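You operate a simulated robot arm through the tools that you are given. There is no shell and no other tool. Be economical: measure what you need, move in short steps, check, and stop when the job is done.

You run a simulated robot arm. Do the job below in one go: nothing can be reset, and whatever is moved stays where it is left.

JOB
Stand the oak sample bottle beside the yellow bridge stand. It goes on the side that lies toward x +0.0, y -1.0 (a direction in the base frame), with about 3 cm between them.

The check looks at the end state, three seconds after you hand in, the way a careful person would. Anything else that was tipped, shoved, dropped, spilled or broken makes it a failure.

ROBOT AND FRAMES
A 7-joint arm with a two-finger parallel gripper, fixed in place. Base frame: the origin is at the foot of the arm, x ahead of it, y to its left, z up; the work surface is at about z = 900. Readings come in mm, rad, newtons and seconds.
With the tool pointing down near the work surface it reaches from about 240 to 680 mm from the base axis. Its first joint turns from -1.152 to 1.152 rad. Payload 2.4 kg.
Tool frame: the origin (TCP) lies between the finger pads and is the grasp point; the fingertips stand 30 mm ahead of it; z points along the fingers, y is the line along which they close. Largest opening 94 mm; finger width 28, thickness 10; the body of the gripper, 50 by 96 mm, starts 55 mm behind the TCP.
Orientation is told as [roll, pitch, yaw] about the base's x, y, z axes, in that order, counted from this pose: with the fingers straight down and closing along the base's y, the tool's x points along the base's -x, its y along +y and its z along -z.

CONTROLS
- The arm moves only by the tool drive_tool. Its argument "commands" is a list of rows, each a list of 3 entries, a list of its own where there are three numbers: the gripper command, from -1 (shut) to 1 (fully open), values between in proportion, then the shift along the tool's x, y, z in mm, then the turn, a rotation vector about the tool's x, y, z in rad. In form: [[fingers, [x, y, z], [ax, ay, az]], ...]. A call has 1 to 20 rows; each row is the pose to reach, as a shift and turn from the pose commanded when the call began, along the tool's axes at that moment. Rows are played at 5 a second. More than 50 mm and 0.15 rad between two rows, or a gripper value outside its range, and nothing of the call is played. Where a pose cannot be reached the arm comes as near as it can. A force on the tool above 40 N (or 10 N above the force at the start of the call, whichever is more), or a blocked arm, ends the call early, and 0.2 s more pass. Each finger travels about 153 mm/s and halts on what it meets, pressing with about 39 N; the grip force reading is that of the motor and also rises with nothing between the fingers. The clock runs only during rows and for 0.2 s after the last one: add rows that repeat a pose to give the fingers time. It gives the time, the measured TCP pose, the force on the tool (base axes), the opening and the grip force at its end, in the units of the frame above (readings bear some noise), and new pictures: "pictures" is both (left out), scene, wrist or none.
- Cameras (640 x 400 px; columns grow to the right, rows downward): "scene" is fixed at [51.6, 490.6, 1441.3]; the picture's right is [-0.53, -0.84, 0.00], its down [-0.56, 0.36, -0.75] and it looks along [0.63, -0.40, -0.67] (base axes); focal length 316 px, centre (320, 200). "wrist" rides on the gripper at [-37, 0, -58] in the tool frame; the picture's right is [0.00, -1.00, 0.00], its down [0.97, 0.00, -0.24] and it looks along [0.24, 0.00, 0.97] (tool axes); focal length 218 px, centre (320, 200).
- pixel_to_xyz(camera, pixels): for up to 12 pixels [column, row] of the newest picture of that camera ("zoom" is the newest enlarged one), the place [x, y, z] in the base frame of the surface seen there, good to about 2 mm, but the place of the scene camera against the robot may be out by one fixed shift of up to 12 mm in any direction. The clock stands still meanwhile.
- zoom(camera, box): a new picture of the part [left, top, right, bottom] of that camera's present view, enlarged. The clock stands still meanwhile.
- sign_off(): hands the job in; it is judged then, once.

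Work in short steps. Measure before you move; look again where a grasp or a placing could have gone wrong, and mend it. You have 60 turns and 120 pictures in all, those below and enlarged ones among them. Open the gripper and draw the arm clear of the work before you hand the job in, unless the task says otherwise; then end with one line.

The tools are called after "Emit:" by a JSON object that holds its "api" and its "payload". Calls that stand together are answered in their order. drive_tool: Moves the arm, as the interface text tells. Its arguments: {"type":"object","properties":{"commands":{"type":"array","items":{"type":"array"}},"pictures":{"type":"string","enum":["both","scene","wrist","none"]}},"required":["commands"]} The other tools are called the same way: pixel_to_xyz (camera, pixels) gives the place of the surface under pixels of a picture; zoom (camera, box) takes an enlarged picture of a part of a camera's view; sign_off () hands the job in.

At the start:

```text
t: 0.0
tool_pos: [316.9, 123.7, 1150.2]
orientation: [0.0, 0.0, 0.001]
force: [0.4, -0.4, -0.8]
finger_gap: 93.9
grasp_force: 0.1
```

scene: 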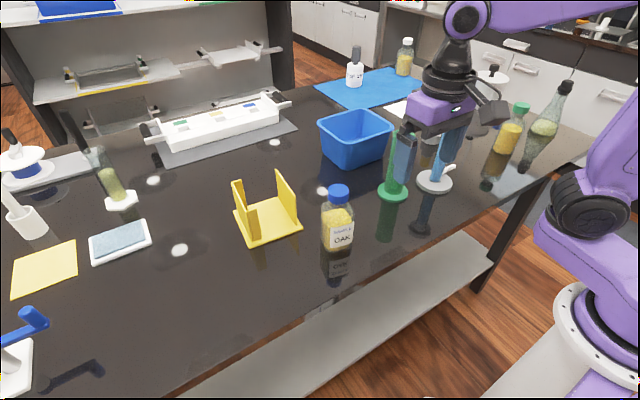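
wrist: 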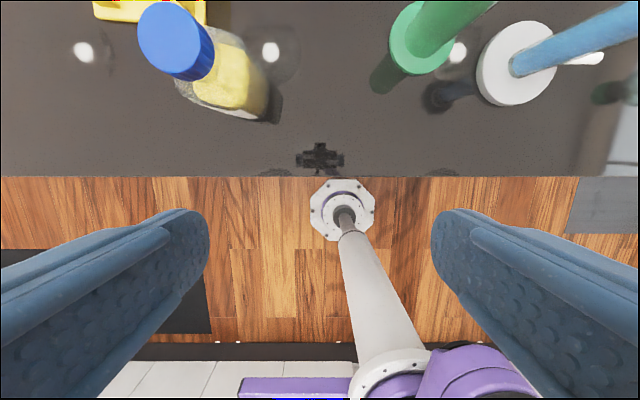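

The oak bottle is at scene (338,220) and the yellow stand at (267,215). I'll enlarge this area and measure both.

Emit:
{"api": "zoom", "payload": {"camera": "scene", "box": [210, 150, 402, 270]}}

Emit:
{"api": "pixel_to_xyz", "payload": {"camera": "scene", "pixels": [[338, 188], [338, 195], [338, 215], [338, 245], [234, 219], [249, 242], [301, 229], [281, 205], [240, 183], [281, 174], [293, 190], [300, 250]]}}

Emit:
{"api": "pixel_to_xyz", "payload": {"camera": "wrist", "pixels": [[165, 35], [240, 70], [225, 110], [200, 20], [120, 10], [205, 25], [420, 60], [280, 150]]}}

```text
3.33 times, centred on (306, 210) of scene
```

zoom: 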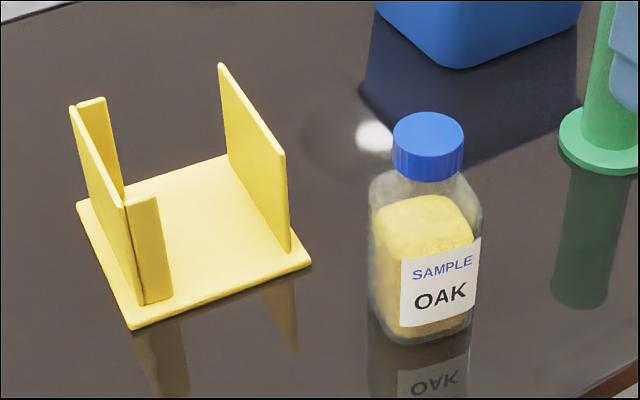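

```text
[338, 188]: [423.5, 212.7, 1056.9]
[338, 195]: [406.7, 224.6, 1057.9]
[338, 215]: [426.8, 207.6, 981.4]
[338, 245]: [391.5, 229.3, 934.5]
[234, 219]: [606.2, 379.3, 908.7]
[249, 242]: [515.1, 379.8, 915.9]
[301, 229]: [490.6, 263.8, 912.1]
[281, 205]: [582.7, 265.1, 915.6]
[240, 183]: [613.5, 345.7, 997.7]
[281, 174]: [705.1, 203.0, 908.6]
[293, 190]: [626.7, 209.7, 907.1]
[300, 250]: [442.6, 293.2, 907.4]
```

```text
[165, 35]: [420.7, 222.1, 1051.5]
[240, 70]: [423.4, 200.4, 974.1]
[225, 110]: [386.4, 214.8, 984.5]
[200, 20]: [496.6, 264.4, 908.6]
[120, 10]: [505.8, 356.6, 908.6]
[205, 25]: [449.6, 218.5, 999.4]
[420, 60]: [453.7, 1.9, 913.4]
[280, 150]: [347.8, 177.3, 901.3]
```

Wrist shows the bottle at about (420, 213) with its top near z 1052. I'll move above it and the stand to measure with the wrist camera, staying well above everything.

Emit:
{"api": "drive_tool", "payload": {"commands": [[1, [-30, 22, -10], [0, 0, 0]], [1, [-60, 44, -20], [0, 0, 0]], [1, [-90, 66, -30], [0, 0, 0]], [1, [-120, 88, -40], [0, 0, 0]], [1, [-150, 110, -50], [0, 0, 0]], [1, [-170, 130, -60], [0, 0, 0]], [1, [-170, 130, -60], [0, 0, 0]], [1, [-170, 130, -60], [0, 0, 0]]], "pictures": "both"}}

```text
t: 1.8
tool_pos: [486.4, 255.1, 1212.7]
orientation: [0.001, -0.001, 0.0]
force: [0.0, -1.0, -0.3]
finger_gap: 94.2
grasp_force: 0.0
```

scene: 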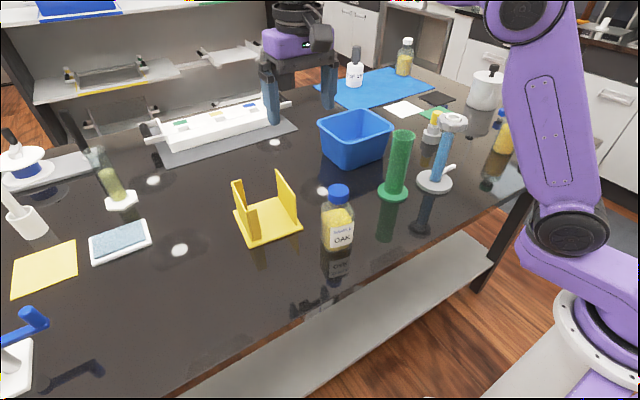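
wrist: 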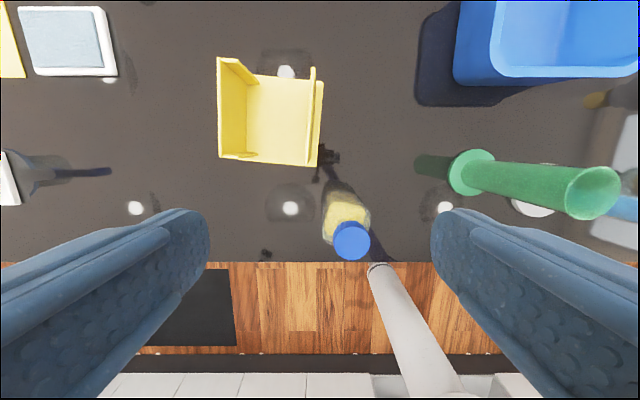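

The stand sits at wrist (270,110) and the bottle at (348,220), both in clear view. I'll enlarge this and take points.

Emit:
{"api": "zoom", "payload": {"camera": "wrist", "box": [192, 40, 448, 200]}}

Emit:
{"api": "zoom", "payload": {"camera": "wrist", "box": [272, 160, 432, 260]}}

Emit:
{"api": "pixel_to_xyz", "payload": {"camera": "wrist", "pixels": [[316, 163], [322, 90], [323, 82], [313, 70], [222, 157], [219, 60], [265, 160], [351, 240], [337, 240], [366, 240], [330, 210], [366, 212]]}}

```text
2.50 times, centred on (320, 120) of wrist
```

zoom: 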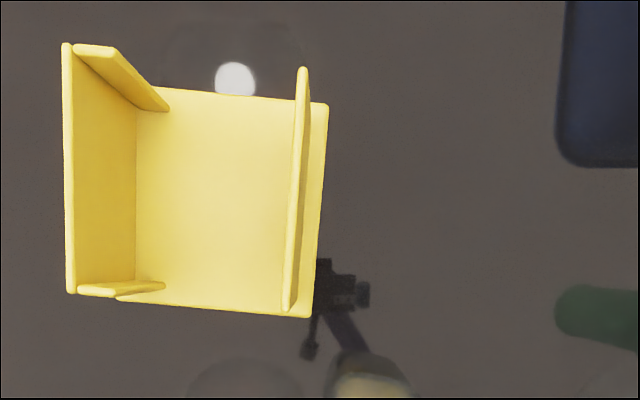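

```text
4.00 times, centred on (352, 210) of wrist
```

zoom: 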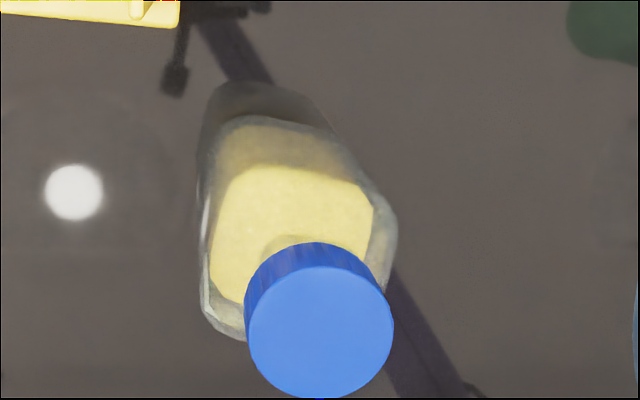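

```text
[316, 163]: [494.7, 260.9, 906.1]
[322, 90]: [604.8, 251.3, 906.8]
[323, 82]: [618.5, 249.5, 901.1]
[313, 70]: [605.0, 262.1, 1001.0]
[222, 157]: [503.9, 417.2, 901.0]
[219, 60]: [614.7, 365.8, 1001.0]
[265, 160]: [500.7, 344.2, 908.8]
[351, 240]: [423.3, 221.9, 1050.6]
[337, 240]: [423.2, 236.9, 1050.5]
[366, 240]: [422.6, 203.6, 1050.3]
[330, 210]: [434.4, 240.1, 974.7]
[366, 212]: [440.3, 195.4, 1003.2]
```

The stand's -y edge runs from about (490, 260.5) to (615, 250), a tilt of -0.085 rad. The bottle looks turned by about -0.28 rad, so I'll measure its faces using the label and sides.

Emit:
{"api": "pixel_to_xyz", "payload": {"camera": "scene", "pixels": [[332, 236], [337, 235], [343, 233], [348, 232], [352, 230], [324, 225], [322, 215], [326, 232], [353, 215], [329, 236]]}}

Emit:
{"api": "pixel_to_xyz", "payload": {"camera": "wrist", "pixels": [[325, 188], [324, 210], [323, 230], [323.5, 236], [328, 242], [332, 243], [368, 210], [369, 218], [368, 226], [351, 242], [358, 194], [353, 188]]}}

Emit:
{"api": "zoom", "payload": {"camera": "scene", "box": [298, 180, 378, 230]}}

```text
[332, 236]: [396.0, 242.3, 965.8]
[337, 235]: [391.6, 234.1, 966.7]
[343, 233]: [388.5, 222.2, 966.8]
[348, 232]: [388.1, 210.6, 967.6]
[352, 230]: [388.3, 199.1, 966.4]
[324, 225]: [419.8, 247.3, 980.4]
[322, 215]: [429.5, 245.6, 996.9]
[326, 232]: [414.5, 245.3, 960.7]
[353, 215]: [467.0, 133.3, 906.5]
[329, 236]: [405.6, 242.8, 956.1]
```

```text
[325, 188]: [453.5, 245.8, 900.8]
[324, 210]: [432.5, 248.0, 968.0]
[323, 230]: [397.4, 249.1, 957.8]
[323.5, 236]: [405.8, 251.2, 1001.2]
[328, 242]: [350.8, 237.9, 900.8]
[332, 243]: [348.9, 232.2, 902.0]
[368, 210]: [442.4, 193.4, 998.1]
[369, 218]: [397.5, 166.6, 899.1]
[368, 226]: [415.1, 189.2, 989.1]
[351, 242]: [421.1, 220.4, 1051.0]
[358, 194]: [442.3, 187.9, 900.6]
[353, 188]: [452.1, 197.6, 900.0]
```

```text
8.00 times, centred on (338, 205) of scene
```

zoom: 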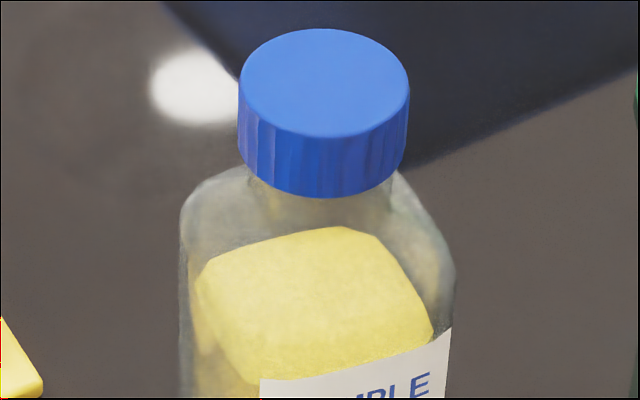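

The label runs from (396,242) to (388,199), giving a face yaw of about -0.2, and the bottle's centre is at about (421, 220). I'll go above it with that yaw, fingertips still above the cap, and check alignment.

Emit:
{"api": "drive_tool", "payload": {"commands": [[1, [16, -9, 0], [0, 0, 0.05]], [1, [32, -18, 20], [0, 0, 0.1]], [1, [50, -27, 50], [0, 0, 0.15]], [1, [65, -35, 75], [0, 0, 0.2]], [1, [65, -35, 100], [0, 0, 0.2]], [1, [65, -35, 100], [0, 0, 0.2]], [1, [65, -35, 100], [0, 0, 0.2]]], "pictures": "both"}}

Emit:
{"api": "zoom", "payload": {"camera": "wrist", "box": [224, 150, 416, 270]}}

```text
t: 3.4
tool_pos: [423.9, 217.8, 1111.8]
orientation: [0.0, 0.001, -0.202]
force: [0.0, 0.3, 0.6]
finger_gap: 93.8
grasp_force: 0.1
```

scene: 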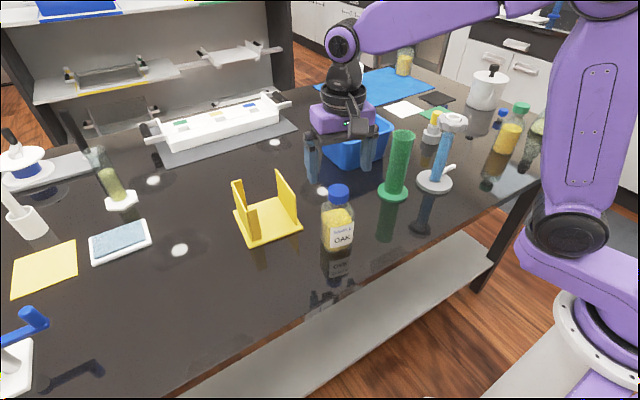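
wrist: 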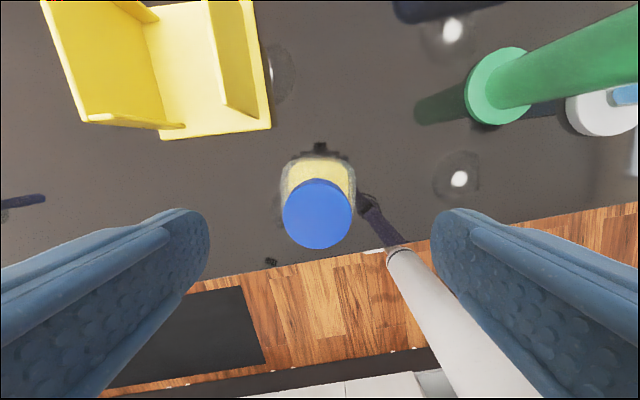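

```text
3.33 times, centred on (320, 210) of wrist
```

zoom: 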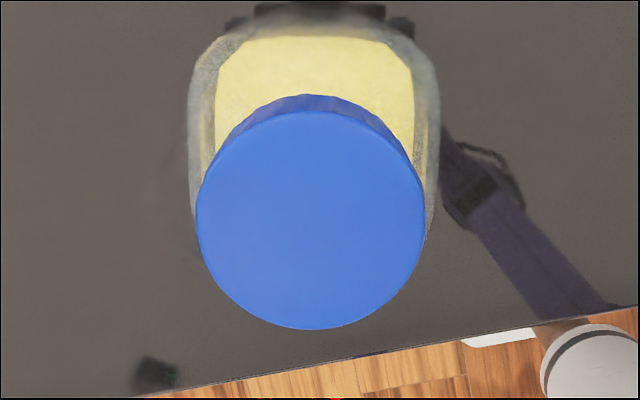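

The bottle is square to the fingers and centred (cap at about (317,213)). I'll confirm the cap centre before going down.

Emit:
{"api": "pixel_to_xyz", "payload": {"camera": "wrist", "pixels": [[317, 213], [317, 185], [317, 244], [287, 213], [348, 213], [284, 180], [352, 180], [318, 160]]}}

```text
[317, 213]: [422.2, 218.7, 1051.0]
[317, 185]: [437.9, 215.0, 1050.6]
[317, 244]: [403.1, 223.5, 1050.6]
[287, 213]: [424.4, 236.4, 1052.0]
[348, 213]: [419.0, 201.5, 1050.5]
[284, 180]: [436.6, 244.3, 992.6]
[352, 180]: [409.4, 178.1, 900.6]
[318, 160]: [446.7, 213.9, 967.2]
```

The cap centre is (421, 219.3) at z 1051. I'll go down to TCP z ≈ 1000, which leaves the gripper body 4–5 mm above the cap, with the fingers wide open.

Emit:
{"api": "drive_tool", "payload": {"commands": [[1, [3, 1, 10], [0, 0, 0]], [1, [3, 1, 40], [0, 0, 0]], [1, [3, 1, 70], [0, 0, 0]], [1, [3, 1, 95], [0, 0, 0]], [1, [3, 1, 106], [0, 0, 0]], [1, [3, 1, 111], [0, 0, 0]], [1, [3, 1, 111], [0, 0, 0]], [1, [3, 1, 111], [0, 0, 0]]], "pictures": "both"}}

```text
t: 5.2
tool_pos: [419.1, 220.3, 1000.8]
orientation: [-0.001, -0.002, -0.2]
force: [0.5, -0.5, -0.5]
finger_gap: 93.9
grasp_force: 0.1
```

scene: 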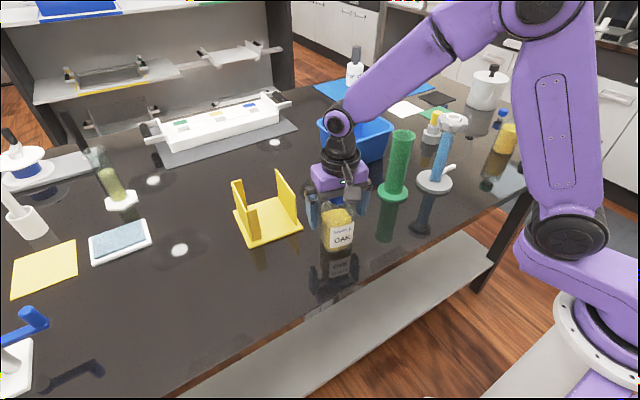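
wrist: 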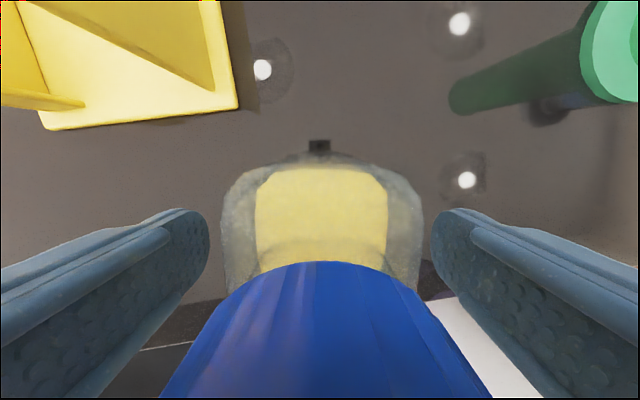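

The bottle is centred between the fingers, body spanning columns 222–422. Now I'll close on it in steps.

Emit:
{"api": "drive_tool", "payload": {"commands": [[0.6, [0, 0, 0], [0, 0, 0]], [0.4, [0, 0, 0], [0, 0, 0]], [0.2, [0, 0, 0], [0, 0, 0]], [0.0, [0, 0, 0], [0, 0, 0]], [-0.3, [0, 0, 0], [0, 0, 0]], [-1, [0, 0, 0], [0, 0, 0]], [-1, [0, 0, 0], [0, 0, 0]], [-1, [0, 0, 0], [0, 0, 0]]], "pictures": "wrist"}}

```text
t: 7.0
tool_pos: [419.6, 220.0, 1001.4]
orientation: [0.001, -0.001, -0.202]
force: [0.9, -1.4, 1.9]
finger_gap: 66.0
grasp_force: 39.3
```

wrist: 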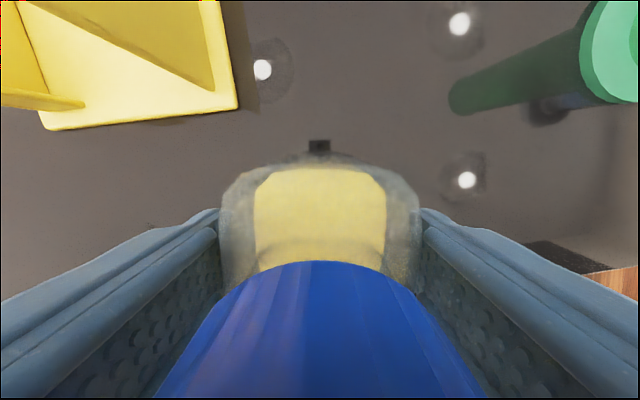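

Gripped at 66.0 mm with 39 N, so the bottle is 66 mm wide (half-width 33). I'll lift gently by 40 mm and check it holds.

Emit:
{"api": "drive_tool", "payload": {"commands": [[-1, [0, 0, -5], [0, 0, 0]], [-1, [0, 0, -15], [0, 0, 0]], [-1, [0, 0, -30], [0, 0, 0]], [-1, [0, 0, -40], [0, 0, 0]], [-1, [0, 0, -40], [0, 0, 0]]], "pictures": "both"}}

Emit:
{"api": "zoom", "payload": {"camera": "scene", "box": [210, 150, 402, 270]}}

```text
t: 8.2
tool_pos: [419.3, 220.6, 1040.8]
orientation: [0.002, 0.0, -0.2]
force: [0.5, -1.2, -3.8]
finger_gap: 66.0
grasp_force: 39.1
```

scene: 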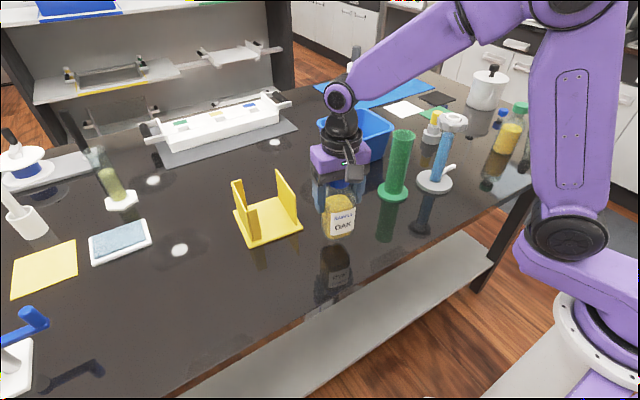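
wrist: 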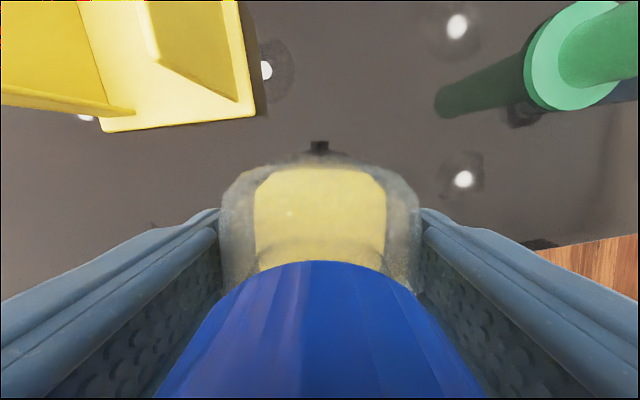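

```text
3.33 times, centred on (306, 210) of scene
```

zoom: 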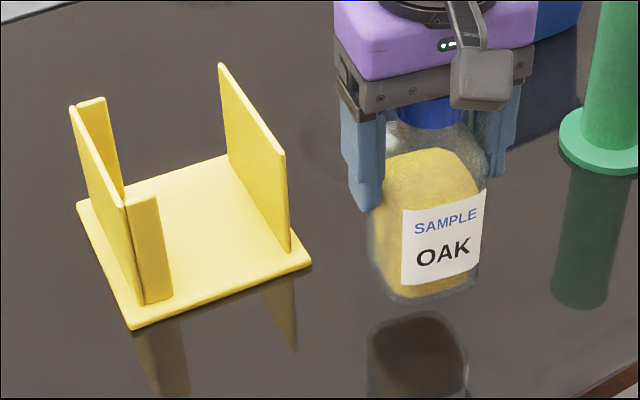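

The bottle is held upright and lifted. Its target is centre (552, 192), with yaw -0.085 to run parallel to the stand: I'll go -y first, then +x at this height.

Emit:
{"api": "drive_tool", "payload": {"commands": [[-1, [-3, -15, 0], [0, 0, 0]], [-1, [-6, -29.4, 0], [0, 0, 0]], [-1, [-28, -25, 0], [0, 0, -0.03]], [-1, [-50, -20.4, 0], [0, 0, -0.05]], [-1, [-72, -16, 0], [0, 0, -0.08]], [-1, [-94, -11.5, 0], [0, 0, -0.1]], [-1, [-115, -6, 0], [0, 0, -0.115]], [-1, [-135.7, -1.5, 0], [0, 0, -0.115]], [-1, [-135.7, -1.5, 0], [0, 0, -0.115]], [-1, [-135.7, -1.5, 0], [0, 0, -0.115]]], "pictures": "both"}}

Emit:
{"api": "zoom", "payload": {"camera": "scene", "box": [210, 130, 402, 250]}}

```text
t: 10.4
tool_pos: [551.7, 192.2, 1041.2]
orientation: [-0.001, 0.001, -0.086]
force: [0.1, 0.6, -4.2]
finger_gap: 66.5
grasp_force: 39.0
```

scene: 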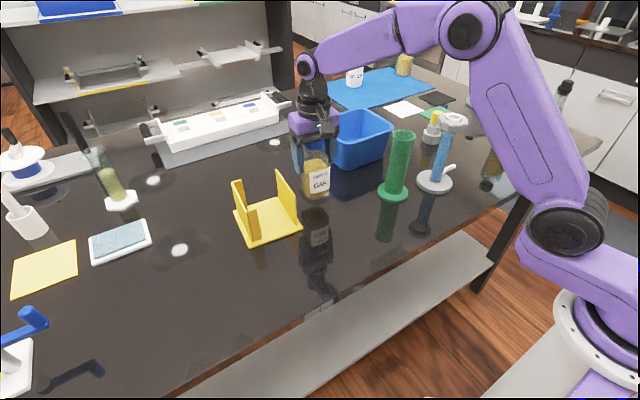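
wrist: 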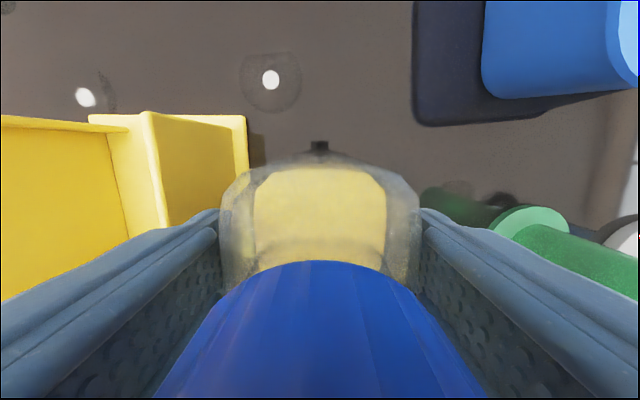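

```text
3.33 times, centred on (306, 190) of scene
```

zoom: 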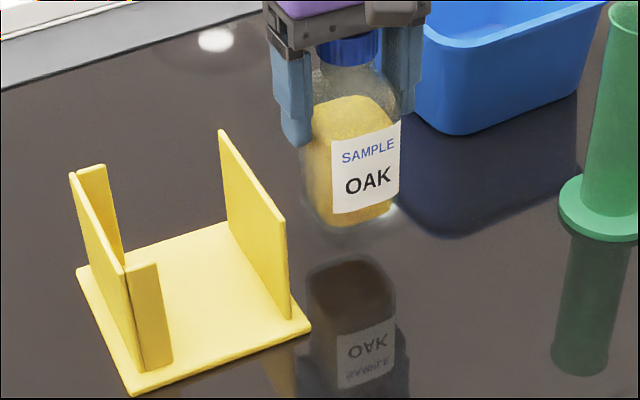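

The bottle is at (551.7, 192.2) with matching yaw, and the tray looks clear to the upper right. I'll re-measure the plate's near edge and the tray before lowering.

Emit:
{"api": "pixel_to_xyz", "payload": {"camera": "wrist", "pixels": [[246, 120], [245, 140], [247, 160], [243, 120], [490, 90], [482, 60], [420, 120]]}}

Emit:
{"api": "zoom", "payload": {"camera": "wrist", "box": [140, 80, 300, 180]}}

```text
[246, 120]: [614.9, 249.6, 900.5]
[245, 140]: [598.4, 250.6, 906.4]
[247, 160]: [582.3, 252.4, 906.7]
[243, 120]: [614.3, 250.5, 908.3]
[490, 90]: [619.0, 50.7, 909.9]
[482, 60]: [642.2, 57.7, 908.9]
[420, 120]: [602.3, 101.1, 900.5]
```

```text
4.00 times, centred on (220, 130) of wrist
```

zoom: 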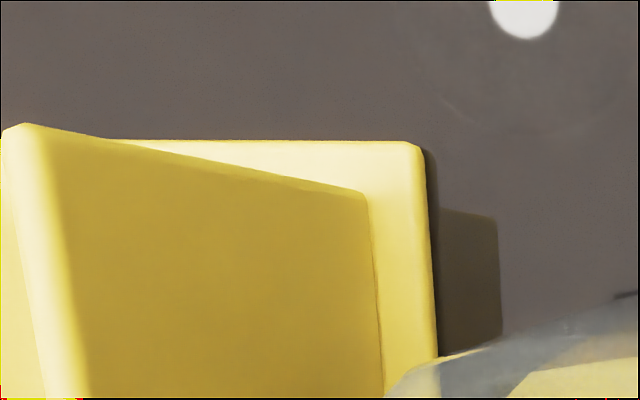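

The plate edge is confirmed at y ≈ 255 at x = 552; the bottle face will be at 225, a 30 mm gap. I'll lower by 39.5 mm, slowly at the end.

Emit:
{"api": "drive_tool", "payload": {"commands": [[-1, [0, 0, 10], [0, 0, 0]], [-1, [0, 0, 22], [0, 0, 0]], [-1, [0, 0, 32], [0, 0, 0]], [-1, [0, 0, 36], [0, 0, 0]], [-1, [0, 0, 38], [0, 0, 0]], [-1, [0, 0, 39], [0, 0, 0]], [-1, [0, 0, 39.5], [0, 0, 0]], [-1, [0, 0, 39.5], [0, 0, 0]], [-1, [0, 0, 39.5], [0, 0, 0]]], "pictures": "scene"}}

Emit:
{"api": "zoom", "payload": {"camera": "scene", "box": [210, 130, 402, 250]}}

```text
t: 12.4
tool_pos: [551.4, 191.3, 1001.7]
orientation: [-0.001, 0.0, -0.086]
force: [-1.1, -0.2, 3.4]
finger_gap: 66.3
grasp_force: 39.1
```

scene: 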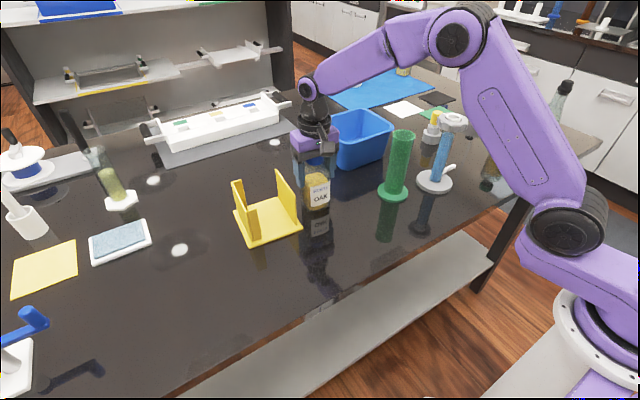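

```text
3.33 times, centred on (306, 190) of scene
```

zoom: 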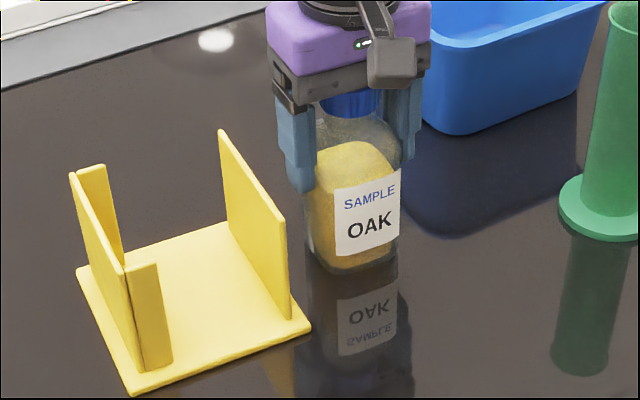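

Force z rose from -4 to +3.4 N, so the bottle is resting on the table. I'll open partway (to about 82 mm, staying off the stand), then rise straight up.

Emit:
{"api": "drive_tool", "payload": {"commands": [[0.45, [0, 0, 0], [0, 0, 0]], [0.6, [0, 0, 0], [0, 0, 0]], [0.74, [0, 0, 0], [0, 0, 0]], [0.74, [0, 0, 0], [0, 0, 0]], [0.74, [0, 0, 0], [0, 0, 0]], [0.74, [0, 0, -10], [0, 0, 0]], [0.74, [0, 0, -30], [0, 0, 0]], [0.74, [0, 0, -60], [0, 0, 0]], [0.74, [0, 0, -95], [0, 0, 0]], [0.74, [0, 0, -130], [0, 0, 0]], [0.74, [0, 0, -160], [0, 0, 0]], [0.74, [0, 0, -160], [0, 0, 0]]], "pictures": "both"}}

Emit:
{"api": "zoom", "payload": {"camera": "scene", "box": [210, 130, 402, 250]}}

```text
t: 15.0
tool_pos: [551.5, 193.4, 1159.9]
orientation: [0.001, 0.0, -0.086]
force: [0.2, -0.6, -0.4]
finger_gap: 81.6
grasp_force: 0.0
```

scene: 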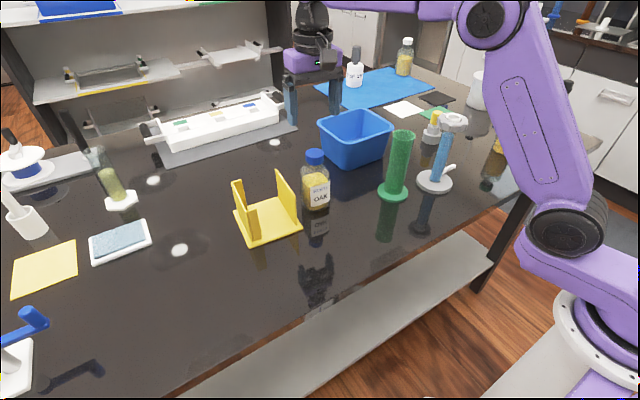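
wrist: 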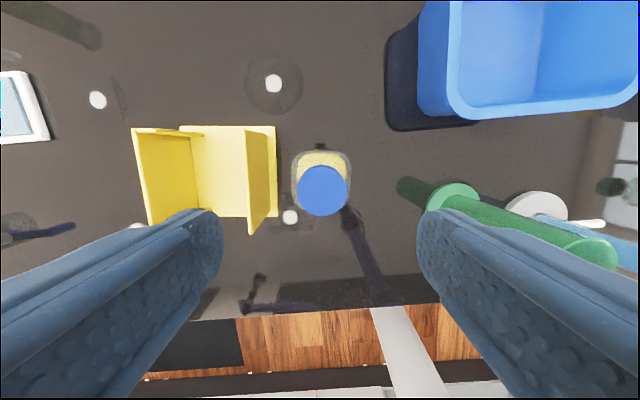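

```text
3.33 times, centred on (306, 190) of scene
```

zoom: 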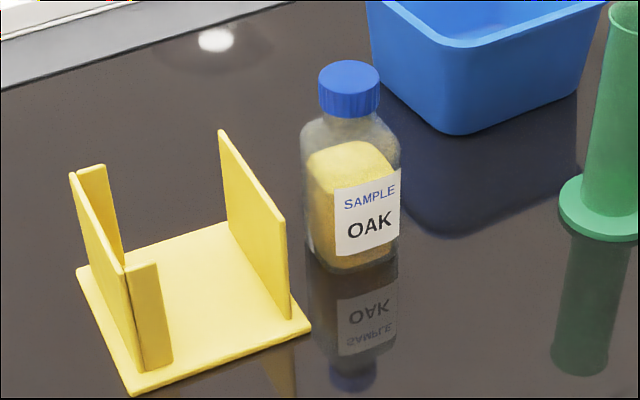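

The bottle stands upright beside the stand and the gripper is clear above. I'll verify the positions once more.

Emit:
{"api": "pixel_to_xyz", "payload": {"camera": "wrist", "pixels": [[322, 190], [277, 130], [277, 170], [276, 212], [294, 170], [294, 185], [349, 170]]}}

Emit:
{"api": "zoom", "payload": {"camera": "wrist", "box": [224, 110, 416, 230]}}

```text
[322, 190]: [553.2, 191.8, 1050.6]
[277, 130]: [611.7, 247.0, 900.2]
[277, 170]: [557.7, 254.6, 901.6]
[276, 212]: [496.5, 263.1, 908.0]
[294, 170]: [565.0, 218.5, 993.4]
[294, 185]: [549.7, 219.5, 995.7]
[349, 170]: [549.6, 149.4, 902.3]
```

```text
3.33 times, centred on (320, 170) of wrist
```

zoom: 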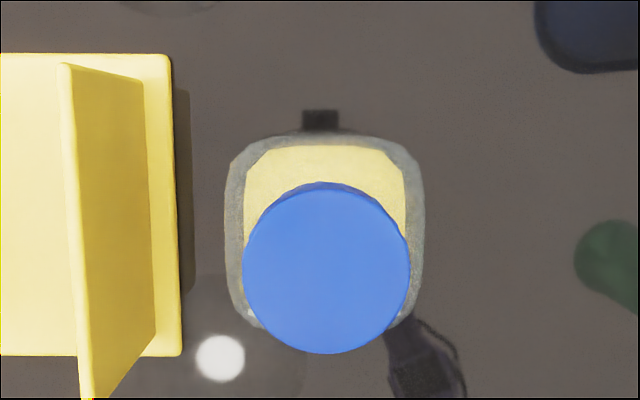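

The cap centre is (553, 192), the plate edge y ≈ 255 and the bottle face ≈ 225, so the gap is about 30 mm. I'll draw the arm back toward the base, staying high.

Emit:
{"api": "drive_tool", "payload": {"commands": [[0.74, [0, 0, -25], [0, 0, 0]], [0.74, [30, 0, -40], [0, 0, 0]], [0.74, [70, 0, -40], [0, 0, 0]], [0.74, [110, 0, -40], [0, 0, 0]], [0.74, [150, 0, -40], [0, 0, 0]], [0.74, [180, 0, -40], [0, 0, 0]], [1, [180, 0, -40], [0, 0, 0]], [1, [180, 0, -40], [0, 0, 0]]], "pictures": "scene"}}

```text
t: 16.8
tool_pos: [373.0, 206.7, 1198.1]
orientation: [0.0, 0.001, -0.086]
force: [-0.3, -0.3, 0.3]
finger_gap: 94.1
grasp_force: 0.1
```

scene: 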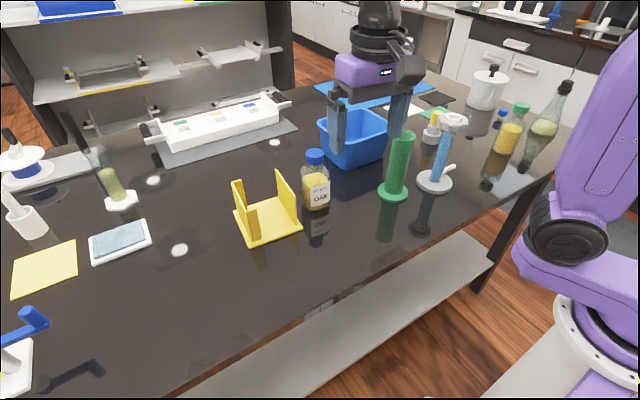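

The bottle is upright at scene (315,180), nothing else has moved, and the arm is clear with the gripper open. I'm handing in.

Emit:
{"api": "sign_off", "payload": {}}

```text
The job is handed in.
```

The oak sample bottle stands upright on the -y side of the yellow bridge stand, with a gap of about 3 cm, and nothing else was disturbed.
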